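You operate a simulated robot arm through the tools that you are given. There is no shell and no other tool. Be economical: measure what you need, move in short steps, check, and stop when the job is done.

The job below is to be done with a simulated robot arm. You get a single attempt, and the scene is never put back.

Task
Put the peg stopper in the white tub on the top of the drain bench.

It is judged by the outcome, as a careful person would: the job done as asked, and still so three seconds after it is handed in. It fails if anything else is knocked over, pushed out of place, dropped, spilled or broken. A push-on lid holds only when it is set on centred and level and pressed home; a screw cap is set on level and turned clockwise until tight.

Robot
A 6-joint arm with a two-finger parallel gripper, fixed in place. Base frame: the origin is at the foot of the arm, x ahead of it, y to its left, z up; the work surface is at about z = 0. Readings come in m, rad, newtons and seconds.
With the tool pointing down near the work surface it reaches from about 0.14 to 0.58 m from the base axis. Its first joint turns from -1.152 to 1.152 rad. Payload 2.1 kg.
Tool frame: the origin (TCP) lies between the finger pads and is the grasp point; the fingertips stand 0.03 m ahead of it; z points along the fingers, y is the line along which they close. The gripper opens to 0.094 m. The fingers are 0.028 m wide and 0.01 m thick; the gripper's body (0.05 by 0.096 m) begins 0.055 m behind the TCP.
Orientation is that of the tool frame in the base frame, as a unit quaternion [w, x, y, z]. With the fingers straight down and closing along the base's y, the tool's x points along the base's -x, its y along +y and its z along -z.

Tools
- The arm moves only by the tool servo_tool. Its argument "plan" is a list of rows, each a list of 2 entries, a list of its own where there are three numbers: the shift along the tool's x, y, z in m, then the turn, a rotation vector about the tool's x, y, z in rad. In form: [[[x, y, z], [ax, ay, az]], ...]. A call has 1 to 20 rows; each row is the pose to reach, as a shift and turn from the pose commanded when the call began, along the tool's axes at that moment. "grip" is the opening in per cent of the stroke, from 0 (shut) to 100 (fully open), set as the call begins (left out, the last holds). A row lasts 0.2 s, in which the tool goes at most 0.05 m and 0.15 rad; a call with a longer step from one row to the next is refused whole, and so is a gripper value outside its range. A pose out of reach is approached as far as the arm can. The call stops where the force on the tool passes 40 N (or 10 N more than at its start, if that is more) or the arm is blocked; 0.2 s more then pass. The fingers move at their own pace (about 0.072 m/s each) and stop on an object; they squeeze with about 26 N. The grip force told is the motor's: it shows also when the fingers shut on nothing. Time passes only in rows, and 0.2 s behind the last, so rows that repeat a pose let the fingers close. The reply holds the time, the measured pose of the TCP, the force on the tool along the base axes, the opening and the grip force, in the units named above and with some noise, and new pictures: "pictures" is both (left out), scene, wrist or none.
- Cameras (640 x 400 px; columns grow to the right, rows downward): "scene" is fixed at [0.0504, -0.3642, 0.5025]; the picture's right is [0.83, -0.56, 0.00], its down [-0.22, -0.33, -0.92] and it looks along [0.51, 0.76, -0.40] (base axes); focal length 374 px, centre (320, 200). "wrist" rides on the gripper at [-0.037, 0, -0.058] in the tool frame; the picture's right is [0.00, -1.00, 0.00], its down [0.97, 0.00, -0.24] and it looks along [0.24, 0.00, 0.97] (tool axes); focal length 218 px, centre (320, 200). There is no depth. A picture from a camera that has moved, and an enlarged one, comes with that camera's place and axes in the base frame and with its lens.
- zoom(camera, box): a new picture of the part [left, top, right, bottom] of that camera's present view, enlarged. It takes no simulated time.
- finish_job(): hands the job in; it is judged then, once.

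Work in short steps. Places have to be worked out from the pictures, the camera data and where the tool is seen: move nearer, look again, correct. Check each grasp and each placing, and mend what went wrong. You have 90 turns and 170 pictures in all, those below and enlarged ones among them. Open the gripper and draw the arm clear of the work before you hand the job in, unless the task says otherwise; then end with one line.

The tools are called after ">>>" by a JSON object that holds its "api" and its "payload". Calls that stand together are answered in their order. servo_tool: Moves the arm, as the interface text tells. Its arguments: {"type":"object","properties":{"plan":{"type":"array"},"grip":{"type":"number"},"pictures":{"type":"string","enum":["both","scene","wrist","none"]}},"required":["plan"]} The other tools are called the same way: zoom (camera, box) takes an enlarged picture of a part of a camera's view; finish_job () hands the job in.

At the start:

```text
t: 0.0
tcp_pos: [0.3068, 0.0345, 0.3199]
ee_rot: [0.001, 0.001, 1.0, 0.0]
wrist_force: [0.7, -0.3, -1.0]
finger_gap: 0.094
gripper_force: 0.1
```

scene: 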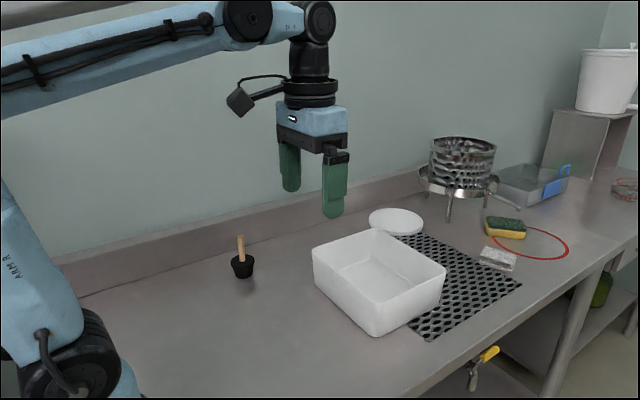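
wrist: 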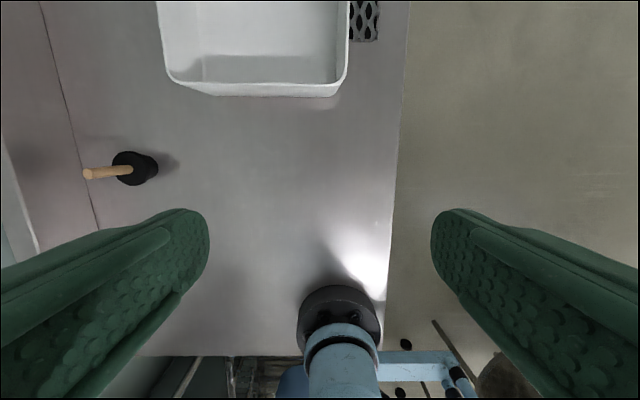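

I place the stopper at about (0.31, 0.345), with its peg top near z 0.09. I'll zoom on the stopper and the tub before moving.

>>> {"api": "zoom", "payload": {"camera": "scene", "box": [200, 210, 300, 290]}}

>>> {"api": "zoom", "payload": {"camera": "scene", "box": [290, 190, 530, 350]}}

```text
5.00 times, centred on (250, 250) of scene
camera zoom: at [0.0504, -0.3642, 0.5025], right [0.83, -0.56, 0.0], down [-0.22, -0.33, -0.92], along [0.51, 0.76, -0.4], focal length 1869 px, centre (670, -50)
```

zoom: 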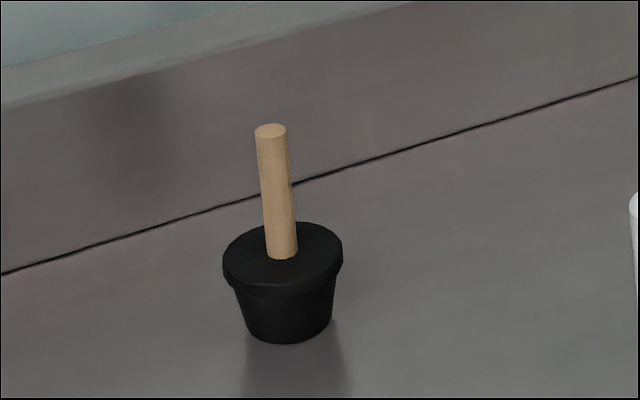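

```text
2.50 times, centred on (410, 270) of scene
camera zoom: at [0.0504, -0.3642, 0.5025], right [0.83, -0.56, 0.0], down [-0.22, -0.33, -0.92], along [0.51, 0.76, -0.4], focal length 934 px, centre (95, 25)
```

zoom: 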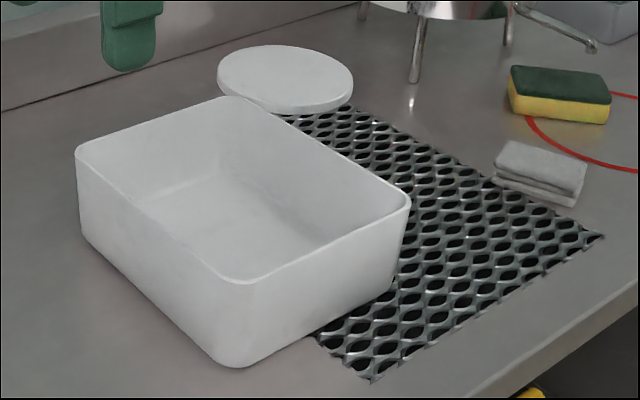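

The tub spans about x 0.42–0.60, y 0.01–0.21, with its rim near z 0.08. The stopper is at about (0.307, 0.335), its peg runs from z 0.036 to 0.095, and I'll move above it now.

>>> {"api": "servo_tool", "payload": {"plan": [[[0, 0.035, 0.012], [0, 0, 0]], [[0, 0.075, 0.027], [0, 0, 0]], [[0, 0.115, 0.042], [0, 0, 0]], [[0, 0.155, 0.057], [0, 0, 0]], [[0, 0.195, 0.072], [0, 0, 0]], [[0, 0.235, 0.087], [0, 0, 0]], [[0, 0.27, 0.105], [0, 0, 0]], [[0, 0.3, 0.12], [0, 0, 0]], [[0, 0.3, 0.12], [0, 0, 0]]]}}

```text
t: 2.0
tcp_pos: [0.3057, 0.3362, 0.1999]
ee_rot: [0.001, 0.001, 1.0, 0.0]
wrist_force: [0.2, -0.6, -0.2]
finger_gap: 0.0941
gripper_force: 0.1
camera wrist: at [0.3423, 0.3342, 0.2559], right [0.0, -1.0, 0.0], down [-0.97, 0.0, 0.24], along [-0.24, 0.0, -0.97], focal length 218 px, centre (320, 200)
```

scene: 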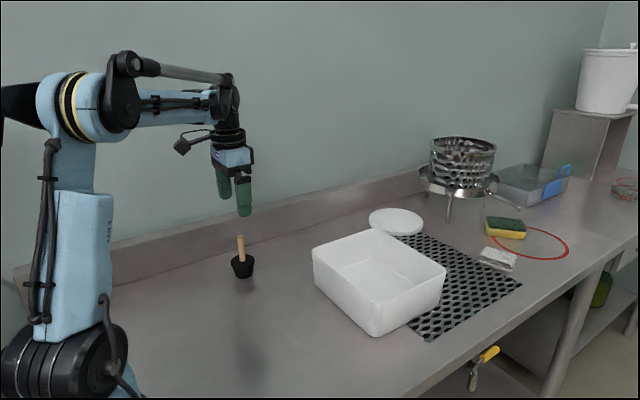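
wrist: 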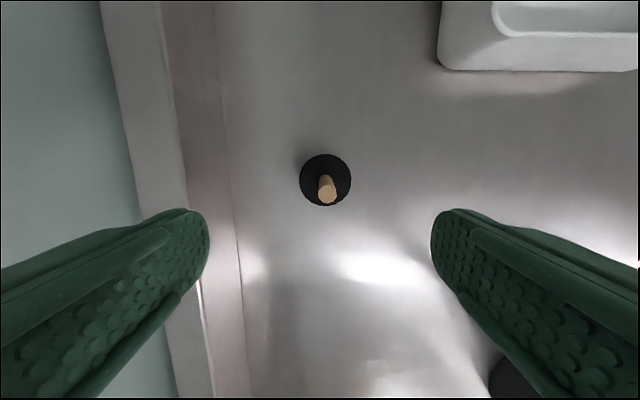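

The peg is at about (0.310, 0.329). I'll shift slightly, descend straight to TCP z 0.072, and check before closing.

>>> {"api": "servo_tool", "payload": {"plan": [[[-0.003, -0.0055, 0.03], [0, 0, 0]], [[-0.003, -0.0055, 0.06], [0, 0, 0]], [[-0.003, -0.0055, 0.085], [0, 0, 0]], [[-0.003, -0.0055, 0.105], [0, 0, 0]], [[-0.003, -0.0055, 0.118], [0, 0, 0]], [[-0.003, -0.0055, 0.127], [0, 0, 0]], [[-0.003, -0.0055, 0.127], [0, 0, 0]]], "grip": 60}}

>>> {"api": "zoom", "payload": {"camera": "scene", "box": [190, 190, 310, 290]}}

```text
t: 3.6
tcp_pos: [0.3111, 0.3284, 0.0731]
ee_rot: [0.0, 0.0, 1.0, -0.001]
wrist_force: [1.0, 0.6, 0.5]
finger_gap: 0.0565
gripper_force: 0.1
camera wrist: at [0.3457, 0.3275, 0.1298], right [0.0, -1.0, 0.0], down [-0.97, 0.0, 0.24], along [-0.24, 0.0, -0.97], focal length 218 px, centre (320, 200)
```

scene: 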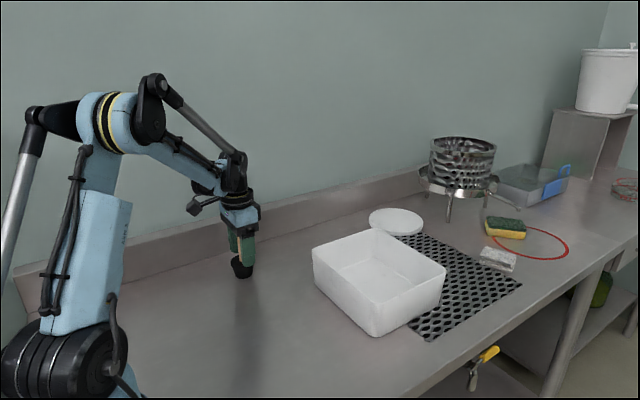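
wrist: 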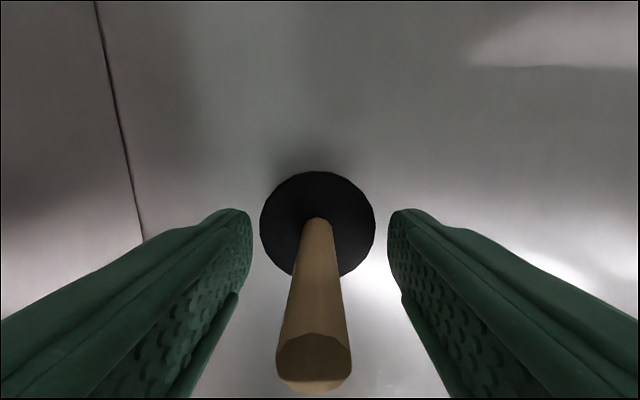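

```text
4.00 times, centred on (250, 240) of scene
camera zoom: at [0.0504, -0.3642, 0.5025], right [0.83, -0.56, 0.0], down [-0.22, -0.33, -0.92], along [0.51, 0.76, -0.4], focal length 1495 px, centre (600, 40)
```

zoom: 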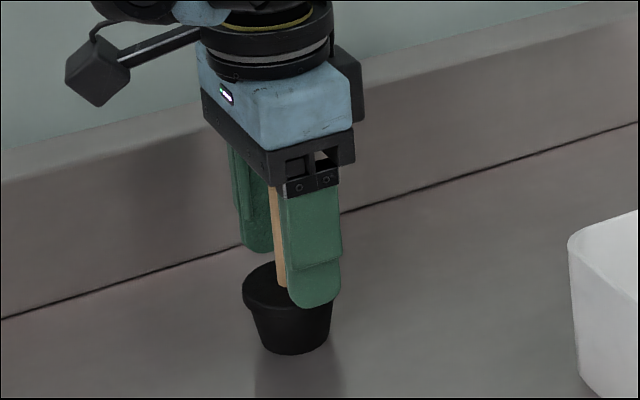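

The peg stands between the pads, centred within a few mm. Now I close on it.

>>> {"api": "servo_tool", "payload": {"plan": [[[0, 0, 0], [0, 0, 0]], [[0, 0, 0], [0, 0, 0]], [[0, 0, 0], [0, 0, 0]], [[0, 0, 0], [0, 0, 0]]], "grip": 0, "pictures": "wrist"}}

```text
t: 4.6
tcp_pos: [0.3097, 0.3284, 0.0732]
ee_rot: [0.001, 0.001, 1.0, -0.001]
wrist_force: [0.2, -0.9, 0.2]
finger_gap: 0.013
gripper_force: 25.9
camera wrist: at [0.3457, 0.3275, 0.1301], right [0.0, -1.0, 0.0], down [-0.97, 0.0, 0.24], along [-0.24, 0.0, -0.97], focal length 218 px, centre (320, 200)
```

wrist: 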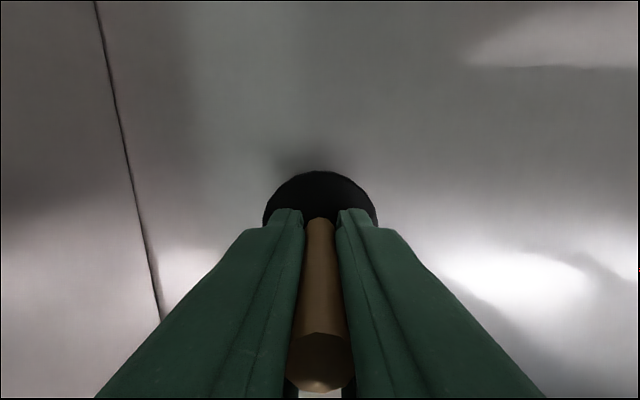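

Fingers hold the 13 mm peg at 26 N. Lift straight up 0.13 m and check.

>>> {"api": "servo_tool", "payload": {"plan": [[[0, 0, -0.015], [0, 0, 0]], [[0, 0, -0.04], [0, 0, 0]], [[0, 0, -0.07], [0, 0, 0]], [[0, 0, -0.1], [0, 0, 0]], [[0, 0, -0.12], [0, 0, 0]], [[0, 0, -0.13], [0, 0, 0]]]}}

```text
t: 6.0
tcp_pos: [0.3092, 0.3275, 0.2019]
ee_rot: [0.001, 0.001, 1.0, 0.0]
wrist_force: [0.1, -0.4, -1.3]
finger_gap: 0.0126
gripper_force: 26.1
camera wrist: at [0.3454, 0.3269, 0.2598], right [0.0, -1.0, 0.0], down [-0.97, 0.0, 0.24], along [-0.24, 0.0, -0.97], focal length 218 px, centre (320, 200)
```

scene: 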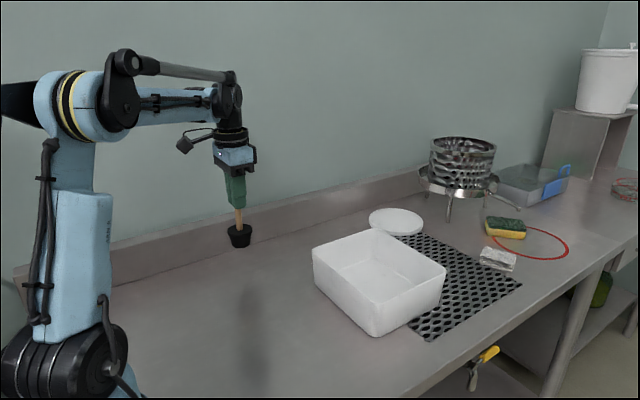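
wrist: 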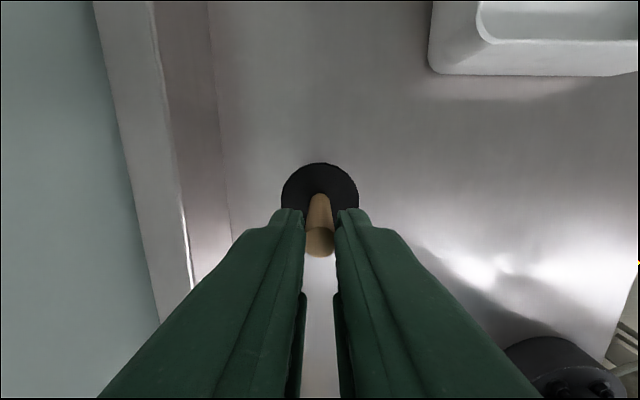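

The peg top has dropped about 4–5 cm relative to the fingers, so it is slipping. A quick zoom costs no time, so I'll confirm how much is still held.

>>> {"api": "zoom", "payload": {"camera": "scene", "box": [190, 160, 310, 260]}}

>>> {"api": "zoom", "payload": {"camera": "wrist", "box": [250, 140, 390, 280]}}

```text
4.00 times, centred on (250, 210) of scene
camera zoom: at [0.0504, -0.3642, 0.5025], right [0.83, -0.56, 0.0], down [-0.22, -0.33, -0.92], along [0.51, 0.76, -0.4], focal length 1495 px, centre (600, 160)
```

zoom: 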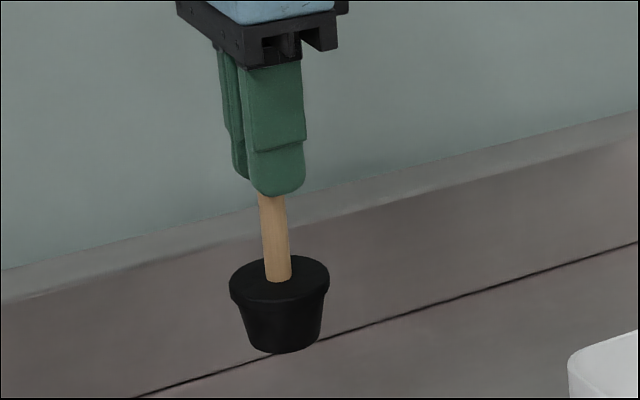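

```text
2.86 times, centred on (320, 210) of wrist
camera zoom: at [0.3454, 0.3269, 0.2598], right [0.0, -1.0, 0.0], down [-0.97, 0.0, 0.24], along [-0.24, 0.0, -0.97], focal length 624 px, centre (320, 171)
```

zoom: 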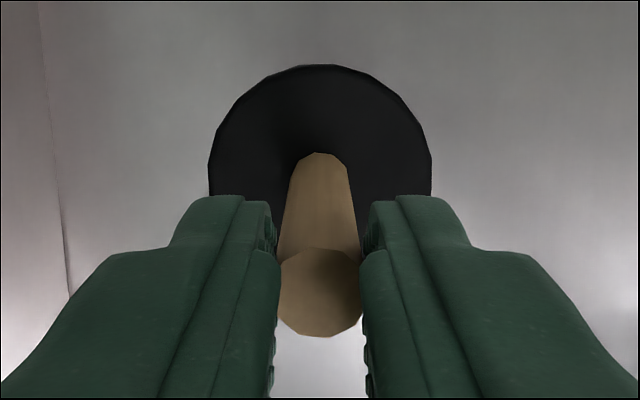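

Only about 1 cm of peg is still held, and the stopper's base is roughly 8 cm above the bench. I'm setting it straight back down at once.

>>> {"api": "servo_tool", "payload": {"plan": [[[0, 0, 0.035], [0, 0, 0]], [[0, 0, 0.065], [0, 0, 0]], [[0, 0, 0.078], [0, 0, 0]], [[0, 0, 0.085], [0, 0, 0]], [[0, 0, 0.09], [0, 0, 0]]]}}

>>> {"api": "zoom", "payload": {"camera": "scene", "box": [190, 190, 310, 290]}}

```text
t: 7.2
tcp_pos: [0.3092, 0.3287, 0.113]
ee_rot: [0.0, 0.001, 1.0, 0.001]
wrist_force: [0.7, -0.5, 34.1]
finger_gap: 0.0126
gripper_force: 25.9
camera wrist: at [0.3456, 0.3272, 0.1701], right [0.0, -1.0, 0.0], down [-0.97, 0.0, 0.24], along [-0.24, 0.0, -0.97], focal length 218 px, centre (320, 200)
```

scene: 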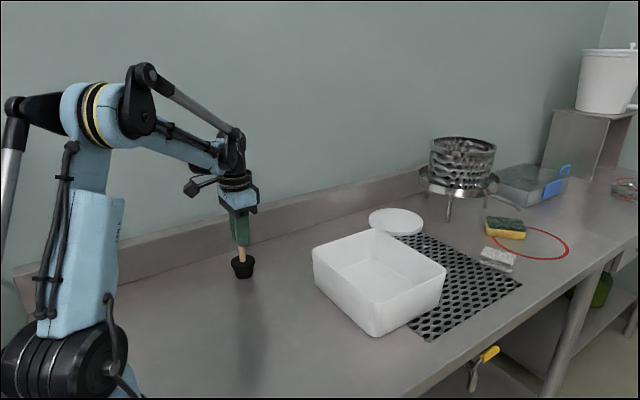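
wrist: 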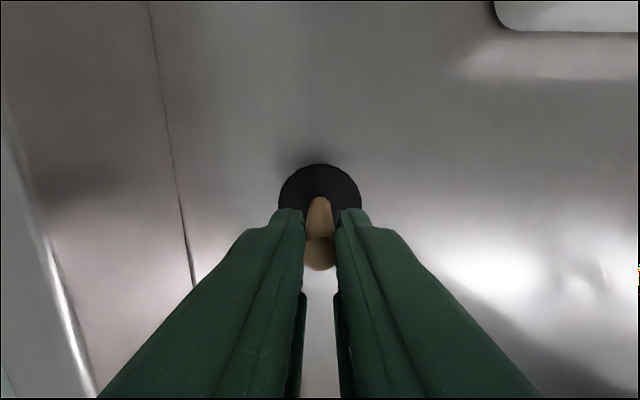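

```text
4.00 times, centred on (250, 240) of scene
camera zoom: at [0.0503, -0.3643, 0.5025], right [0.83, -0.56, 0.0], down [-0.22, -0.33, -0.92], along [0.51, 0.76, -0.4], focal length 1495 px, centre (600, 40)
```

zoom: 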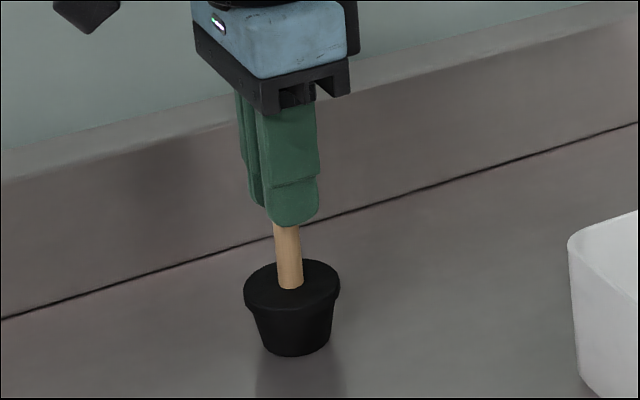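

The stopper stands on the bench again, and the grip is holding 34 N axially. That suggests the base was stuck at first and let go late. I'll open, go low on the peg again, and close.

>>> {"api": "servo_tool", "payload": {"plan": [[[0, 0, -0.002], [0, 0, 0]], [[0, 0, -0.002], [0, 0, 0]], [[0, 0, -0.002], [0, 0, 0]], [[0, 0, 0.015], [0, 0, 0]], [[0, 0, 0.028], [0, 0, 0]], [[0, 0, 0.038], [0, 0, 0]], [[0, 0, 0.038], [0, 0, 0]]], "grip": 50, "pictures": "wrist"}}

```text
t: 8.8
tcp_pos: [0.3093, 0.3288, 0.0745]
ee_rot: [0.001, 0.0, 1.0, -0.001]
wrist_force: [0.4, -0.7, 1.0]
finger_gap: 0.0467
gripper_force: 0.1
camera wrist: at [0.3457, 0.327, 0.1315], right [0.0, -1.0, 0.0], down [-0.97, 0.0, 0.24], along [-0.24, 0.0, -0.97], focal length 218 px, centre (320, 200)
```

wrist: 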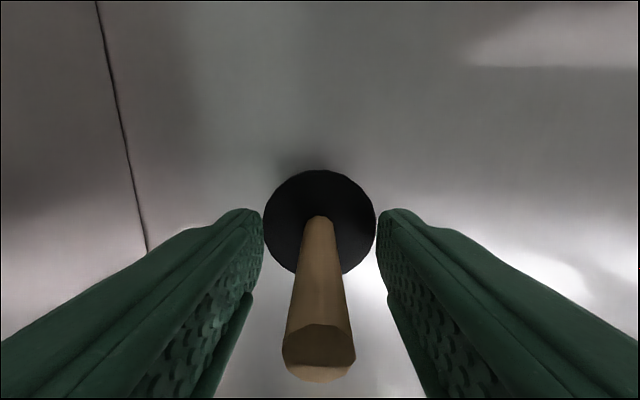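

Stopper is upright and well placed between the fingers. Close, then lift just a few millimetres slowly, watching the force.

>>> {"api": "servo_tool", "payload": {"plan": [[[0, 0, 0], [0, 0, 0]], [[0, 0, 0], [0, 0, 0]], [[0, 0, 0], [0, 0, 0]], [[0, 0, 0], [0, 0, 0]], [[0, 0, -0.003], [0, 0, 0]], [[0, 0, -0.006], [0, 0, 0]], [[0, 0, -0.01], [0, 0, 0]]], "grip": 0, "pictures": "wrist"}}

>>> {"api": "zoom", "payload": {"camera": "scene", "box": [190, 190, 310, 290]}}

```text
t: 10.4
tcp_pos: [0.3099, 0.3279, 0.0849]
ee_rot: [0.001, 0.001, 1.0, 0.0]
wrist_force: [0.2, -0.2, -0.5]
finger_gap: 0.0125
gripper_force: 26.0
camera wrist: at [0.3455, 0.3272, 0.1419], right [0.0, -1.0, 0.0], down [-0.97, 0.0, 0.24], along [-0.24, 0.0, -0.97], focal length 218 px, centre (320, 200)
```

wrist: 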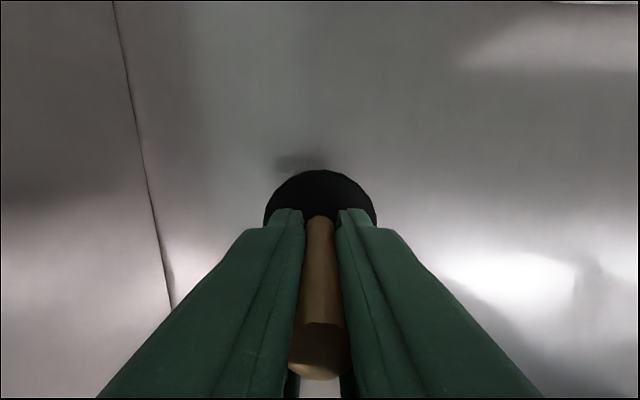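

```text
4.00 times, centred on (250, 240) of scene
camera zoom: at [0.0504, -0.3642, 0.5025], right [0.83, -0.56, 0.0], down [-0.22, -0.33, -0.92], along [0.51, 0.76, -0.4], focal length 1495 px, centre (600, 40)
```

zoom: 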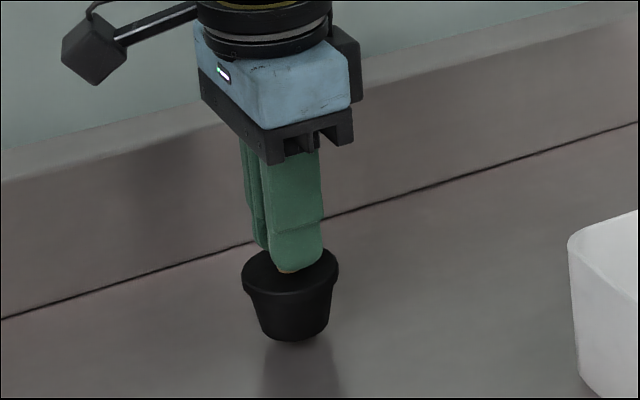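

This time it lifted without slipping, and the peg is unchanged in the grip. I'll raise it slowly another 5 cm and look again.

>>> {"api": "servo_tool", "payload": {"plan": [[[0, 0, -0.005], [0, 0, 0]], [[0, 0, -0.012], [0, 0, 0]], [[0, 0, -0.022], [0, 0, 0]], [[0, 0, -0.032], [0, 0, 0]], [[0, 0, -0.042], [0, 0, 0]], [[0, 0, -0.05], [0, 0, 0]]], "pictures": "wrist"}}

```text
t: 11.8
tcp_pos: [0.3088, 0.3299, 0.1338]
ee_rot: [0.001, 0.001, 1.0, -0.001]
wrist_force: [-0.1, 1.1, 0.2]
finger_gap: 0.0124
gripper_force: 26.4
camera wrist: at [0.3454, 0.3276, 0.1924], right [0.0, -1.0, 0.0], down [-0.97, 0.0, 0.24], along [-0.24, 0.0, -0.97], focal length 218 px, centre (320, 200)
```

wrist: 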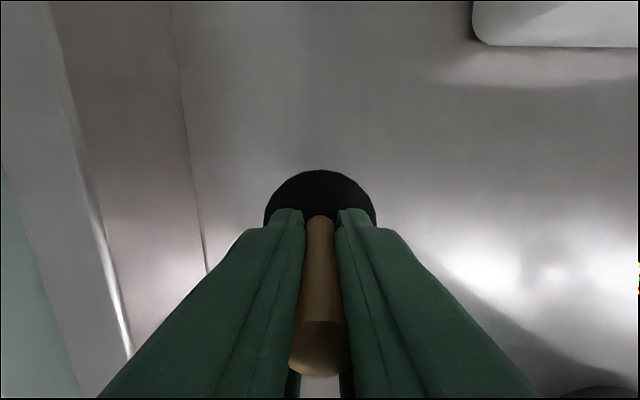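

Held firmly. Rise to z≈0.21, then carry it over the tub centre at about (0.50, 0.115).

>>> {"api": "servo_tool", "payload": {"plan": [[[0, 0, -0.02], [0, 0, 0]], [[0, 0, -0.045], [0, 0, 0]], [[0, 0, -0.07], [0, 0, 0]], [[-0.008, -0.009, -0.078], [0, 0, 0]], [[-0.025, -0.028, -0.078], [0, 0, 0]], [[-0.045, -0.05, -0.078], [0, 0, 0]], [[-0.065, -0.073, -0.078], [0, 0, 0]], [[-0.085, -0.096, -0.078], [0, 0, 0]], [[-0.105, -0.118, -0.078], [0, 0, 0]], [[-0.125, -0.141, -0.078], [0, 0, 0]], [[-0.145, -0.163, -0.078], [0, 0, 0]], [[-0.163, -0.184, -0.078], [0, 0, 0]], [[-0.178, -0.2, -0.078], [0, 0, 0]], [[-0.186, -0.209, -0.078], [0, 0, 0]], [[-0.19, -0.214, -0.078], [0, 0, 0]], [[-0.19, -0.214, -0.078], [0, 0, 0]]]}}

```text
t: 15.2
tcp_pos: [0.4979, 0.1152, 0.2127]
ee_rot: [0.003, 0.0, 1.0, -0.001]
wrist_force: [0.5, 0.2, -0.4]
finger_gap: 0.0125
gripper_force: 26.4
camera wrist: at [0.5351, 0.1131, 0.2702], right [0.0, -1.0, 0.0], down [-0.97, 0.0, 0.24], along [-0.24, 0.0, -0.97], focal length 218 px, centre (320, 200)
```

scene: 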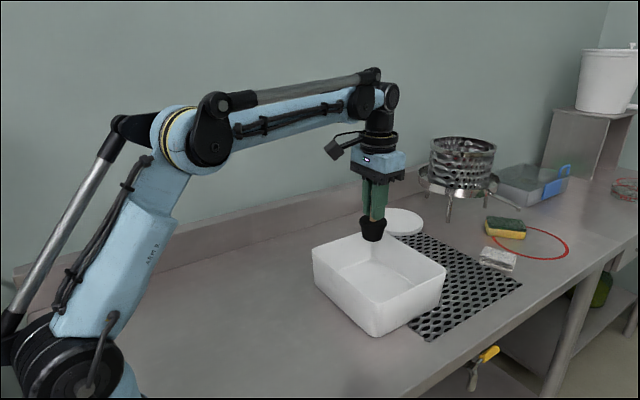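
wrist: 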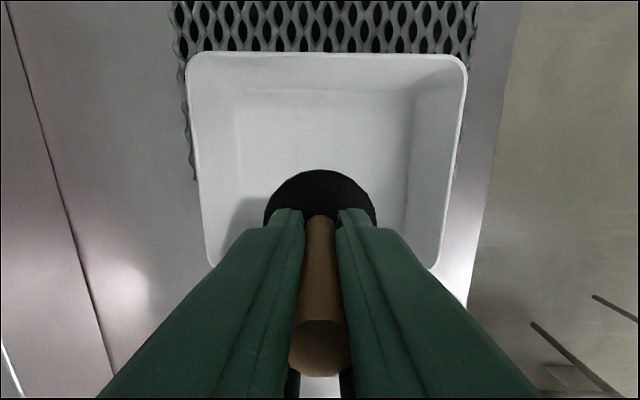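

Tub interior spans x 0.42–0.60, y 0.00–0.21, so I'm well inside. I'll nudge 1 cm to centre and lower slowly until just above the floor.

>>> {"api": "servo_tool", "payload": {"plan": [[[-0.005, -0.004, 0.01], [0, 0, 0]], [[-0.01, -0.006, 0.03], [0, 0, 0]], [[-0.01, -0.006, 0.055], [0, 0, 0]], [[-0.01, -0.006, 0.08], [0, 0, 0]], [[-0.01, -0.006, 0.1], [0, 0, 0]], [[-0.01, -0.006, 0.112], [0, 0, 0]], [[-0.01, -0.006, 0.119], [0, 0, 0]], [[-0.01, -0.006, 0.119], [0, 0, 0]]]}}

>>> {"api": "zoom", "payload": {"camera": "scene", "box": [300, 170, 460, 340]}}

```text
t: 17.0
tcp_pos: [0.5089, 0.1094, 0.0927]
ee_rot: [0.001, 0.0, 1.0, -0.002]
wrist_force: [0.0, -0.1, -1.5]
finger_gap: 0.0128
gripper_force: 26.2
camera wrist: at [0.5452, 0.1073, 0.1505], right [0.0, -1.0, 0.0], down [-0.97, 0.0, 0.24], along [-0.24, 0.0, -0.97], focal length 218 px, centre (320, 200)
```

scene: 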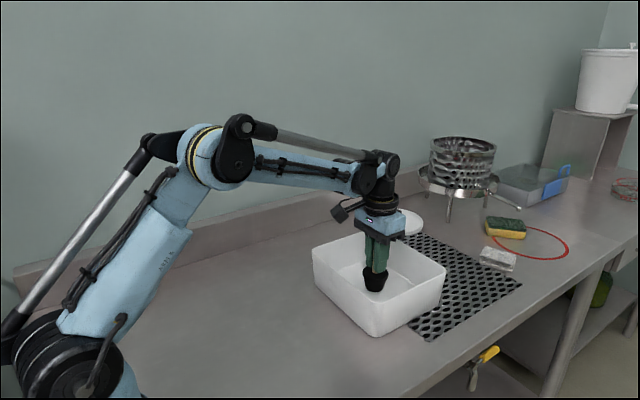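
wrist: 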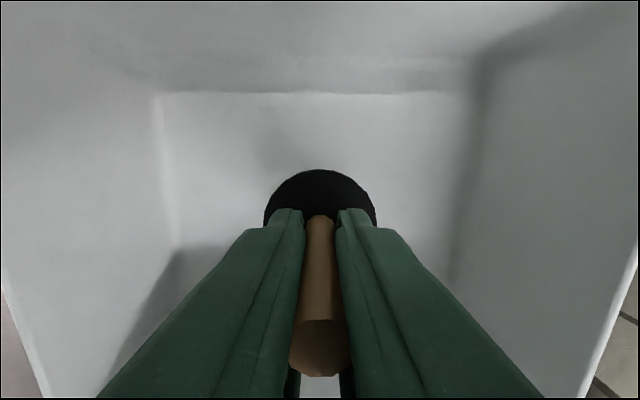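

```text
2.35 times, centred on (380, 255) of scene
camera zoom: at [0.0504, -0.3642, 0.5025], right [0.83, -0.56, 0.0], down [-0.22, -0.33, -0.92], along [0.51, 0.76, -0.4], focal length 880 px, centre (179, 71)
```

zoom: 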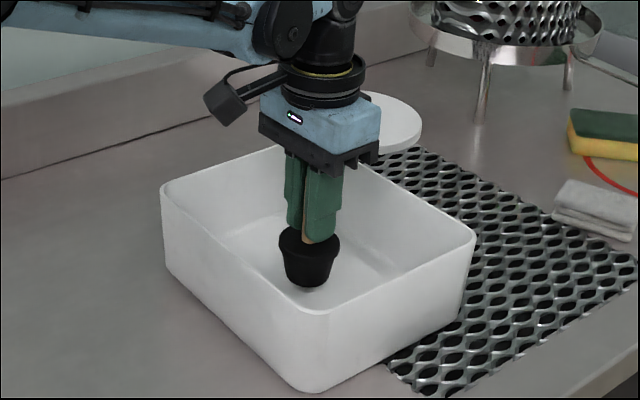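

No contact yet, and the base should be about 1–2 cm above the tub floor. I'll creep down in 2 mm steps and watch for contact force.

>>> {"api": "servo_tool", "payload": {"plan": [[[0, 0, 0.002], [0, 0, 0]], [[0, 0, 0.004], [0, 0, 0]], [[0, 0, 0.006], [0, 0, 0]], [[0, 0, 0.008], [0, 0, 0]]], "pictures": "none"}}

```text
t: 18.0
tcp_pos: [0.5095, 0.1085, 0.0868]
ee_rot: [0.0, 0.001, 1.0, 0.0]
wrist_force: [-0.2, 0.6, -0.6]
finger_gap: 0.0127
gripper_force: 25.7
```

>>> {"api": "servo_tool", "payload": {"plan": [[[0, 0, 0.0015], [0, 0, 0]], [[0, 0, 0.003], [0, 0, 0]], [[0, 0, 0.0045], [0, 0, 0]]], "pictures": "none"}}

```text
t: 18.8
tcp_pos: [0.5091, 0.1091, 0.0822]
ee_rot: [0.001, 0.001, 1.0, 0.0]
wrist_force: [0.3, 0.6, -1.5]
finger_gap: 0.0124
gripper_force: 25.9
```

No contact yet at TCP z 0.082, where the base should be at about z 0.008. I'll continue down in small steps.

>>> {"api": "servo_tool", "payload": {"plan": [[[0, 0, 0.001], [0, 0, 0]], [[0, 0, 0.002], [0, 0, 0]], [[0, 0, 0.003], [0, 0, 0]]], "pictures": "none"}}

```text
t: 19.6
tcp_pos: [0.5085, 0.1085, 0.0799]
ee_rot: [0.0, 0.001, 1.0, -0.001]
wrist_force: [-1.6, 0.2, 33.7]
finger_gap: 0.013
gripper_force: 25.3
```

Contact with the tub floor at TCP z 0.080 (34 N). I'll back off a touch, then open to release.

>>> {"api": "servo_tool", "payload": {"plan": [[[0, 0, -0.0015], [0, 0, 0]], [[0, 0, -0.0015], [0, 0, 0]]], "pictures": "none"}}

>>> {"api": "servo_tool", "payload": {"plan": [[[0, 0, 0], [0, 0, 0]], [[0, 0, 0], [0, 0, 0]], [[0, 0, 0], [0, 0, 0]]], "grip": 45, "pictures": "wrist"}}

```text
t: 20.2
tcp_pos: [0.5089, 0.107, 0.0805]
ee_rot: [0.001, 0.001, 1.0, -0.001]
wrist_force: [0.0, 0.0, 14.3]
finger_gap: 0.0125
gripper_force: 25.8
```

```text
t: 21.0
tcp_pos: [0.5099, 0.1084, 0.0797]
ee_rot: [0.001, 0.0, 1.0, 0.0]
wrist_force: [-0.5, 0.6, -0.4]
finger_gap: 0.0424
gripper_force: 0.1
camera wrist: at [0.5454, 0.1071, 0.1376], right [0.0, -1.0, 0.0], down [-0.97, 0.0, 0.24], along [-0.24, 0.0, -0.97], focal length 218 px, centre (320, 200)
```

wrist: 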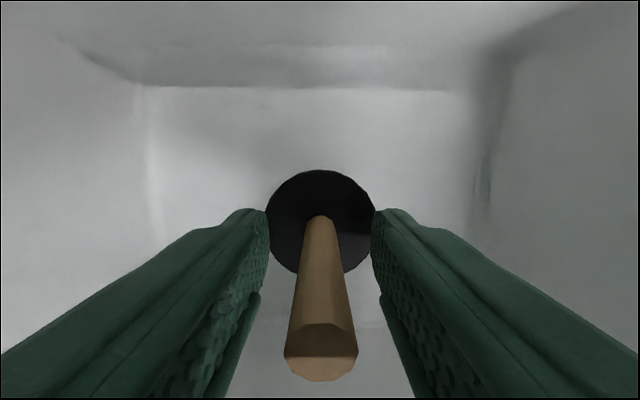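

The stopper stands free and upright in the tub. I'll draw straight up, then back clear.

>>> {"api": "servo_tool", "payload": {"plan": [[[0, 0, -0.015], [0, 0, 0]], [[0, 0, -0.04], [0, 0, 0]], [[0, 0, -0.075], [0, 0, 0]], [[0, 0, -0.115], [0, 0, 0]], [[0, 0, -0.15], [0, 0, 0]], [[0.03, 0, -0.175], [0, 0, 0]], [[0.07, 0, -0.185], [0, 0, 0]], [[0.11, 0, -0.195], [0, 0, 0]], [[0.15, 0, -0.2], [0, 0, 0]], [[0.18, 0, -0.2], [0, 0, 0]], [[0.18, 0, -0.2], [0, 0, 0]]]}}

>>> {"api": "zoom", "payload": {"camera": "scene", "box": [290, 190, 530, 350]}}

```text
t: 23.4
tcp_pos: [0.3288, 0.1088, 0.2811]
ee_rot: [0.001, 0.001, 1.0, -0.001]
wrist_force: [0.3, -0.2, -0.1]
finger_gap: 0.0425
gripper_force: 0.1
camera wrist: at [0.3644, 0.107, 0.338], right [0.0, -1.0, 0.0], down [-0.97, 0.0, 0.24], along [-0.24, 0.0, -0.97], focal length 218 px, centre (320, 200)
```

scene: 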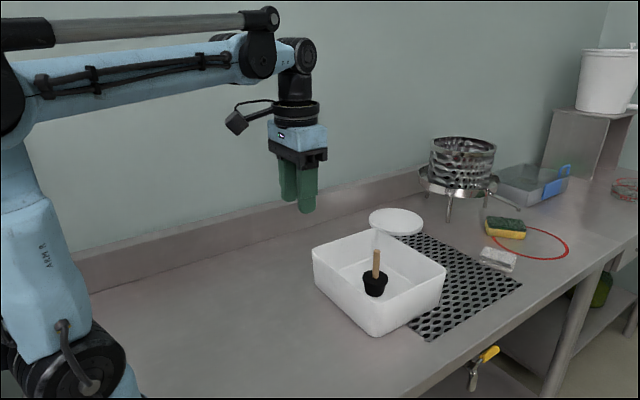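
wrist: 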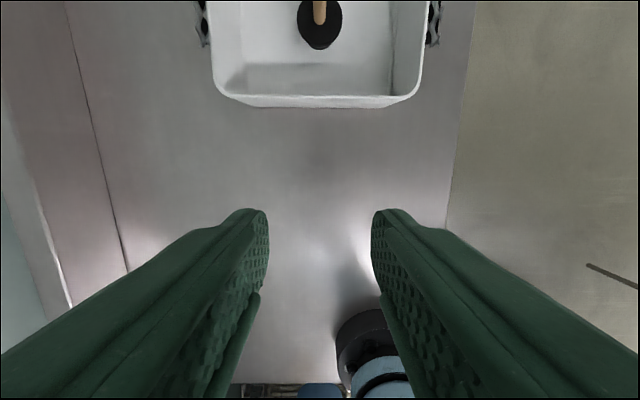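

```text
2.50 times, centred on (410, 270) of scene
camera zoom: at [0.0503, -0.3642, 0.5025], right [0.83, -0.56, 0.0], down [-0.22, -0.33, -0.92], along [0.51, 0.76, -0.4], focal length 934 px, centre (95, 25)
```

zoom: 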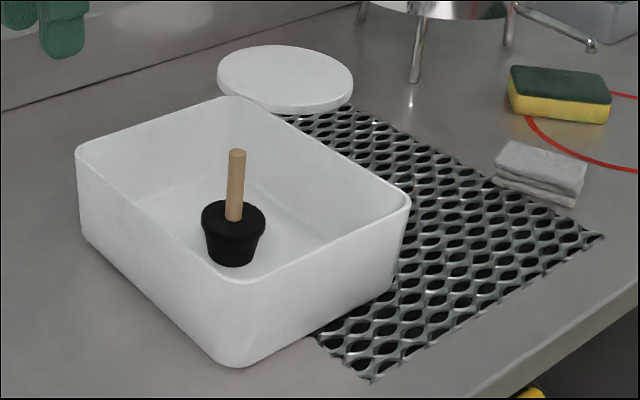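

The stopper stands upright in the tub, the tub and everything else look unmoved, and the arm is clear. Handing in.

>>> {"api": "finish_job", "payload": {}}

```text
The job is handed in.
```

The peg stopper is standing upright inside the white tub on the drain bench; nothing else was moved, and the gripper is open and clear.
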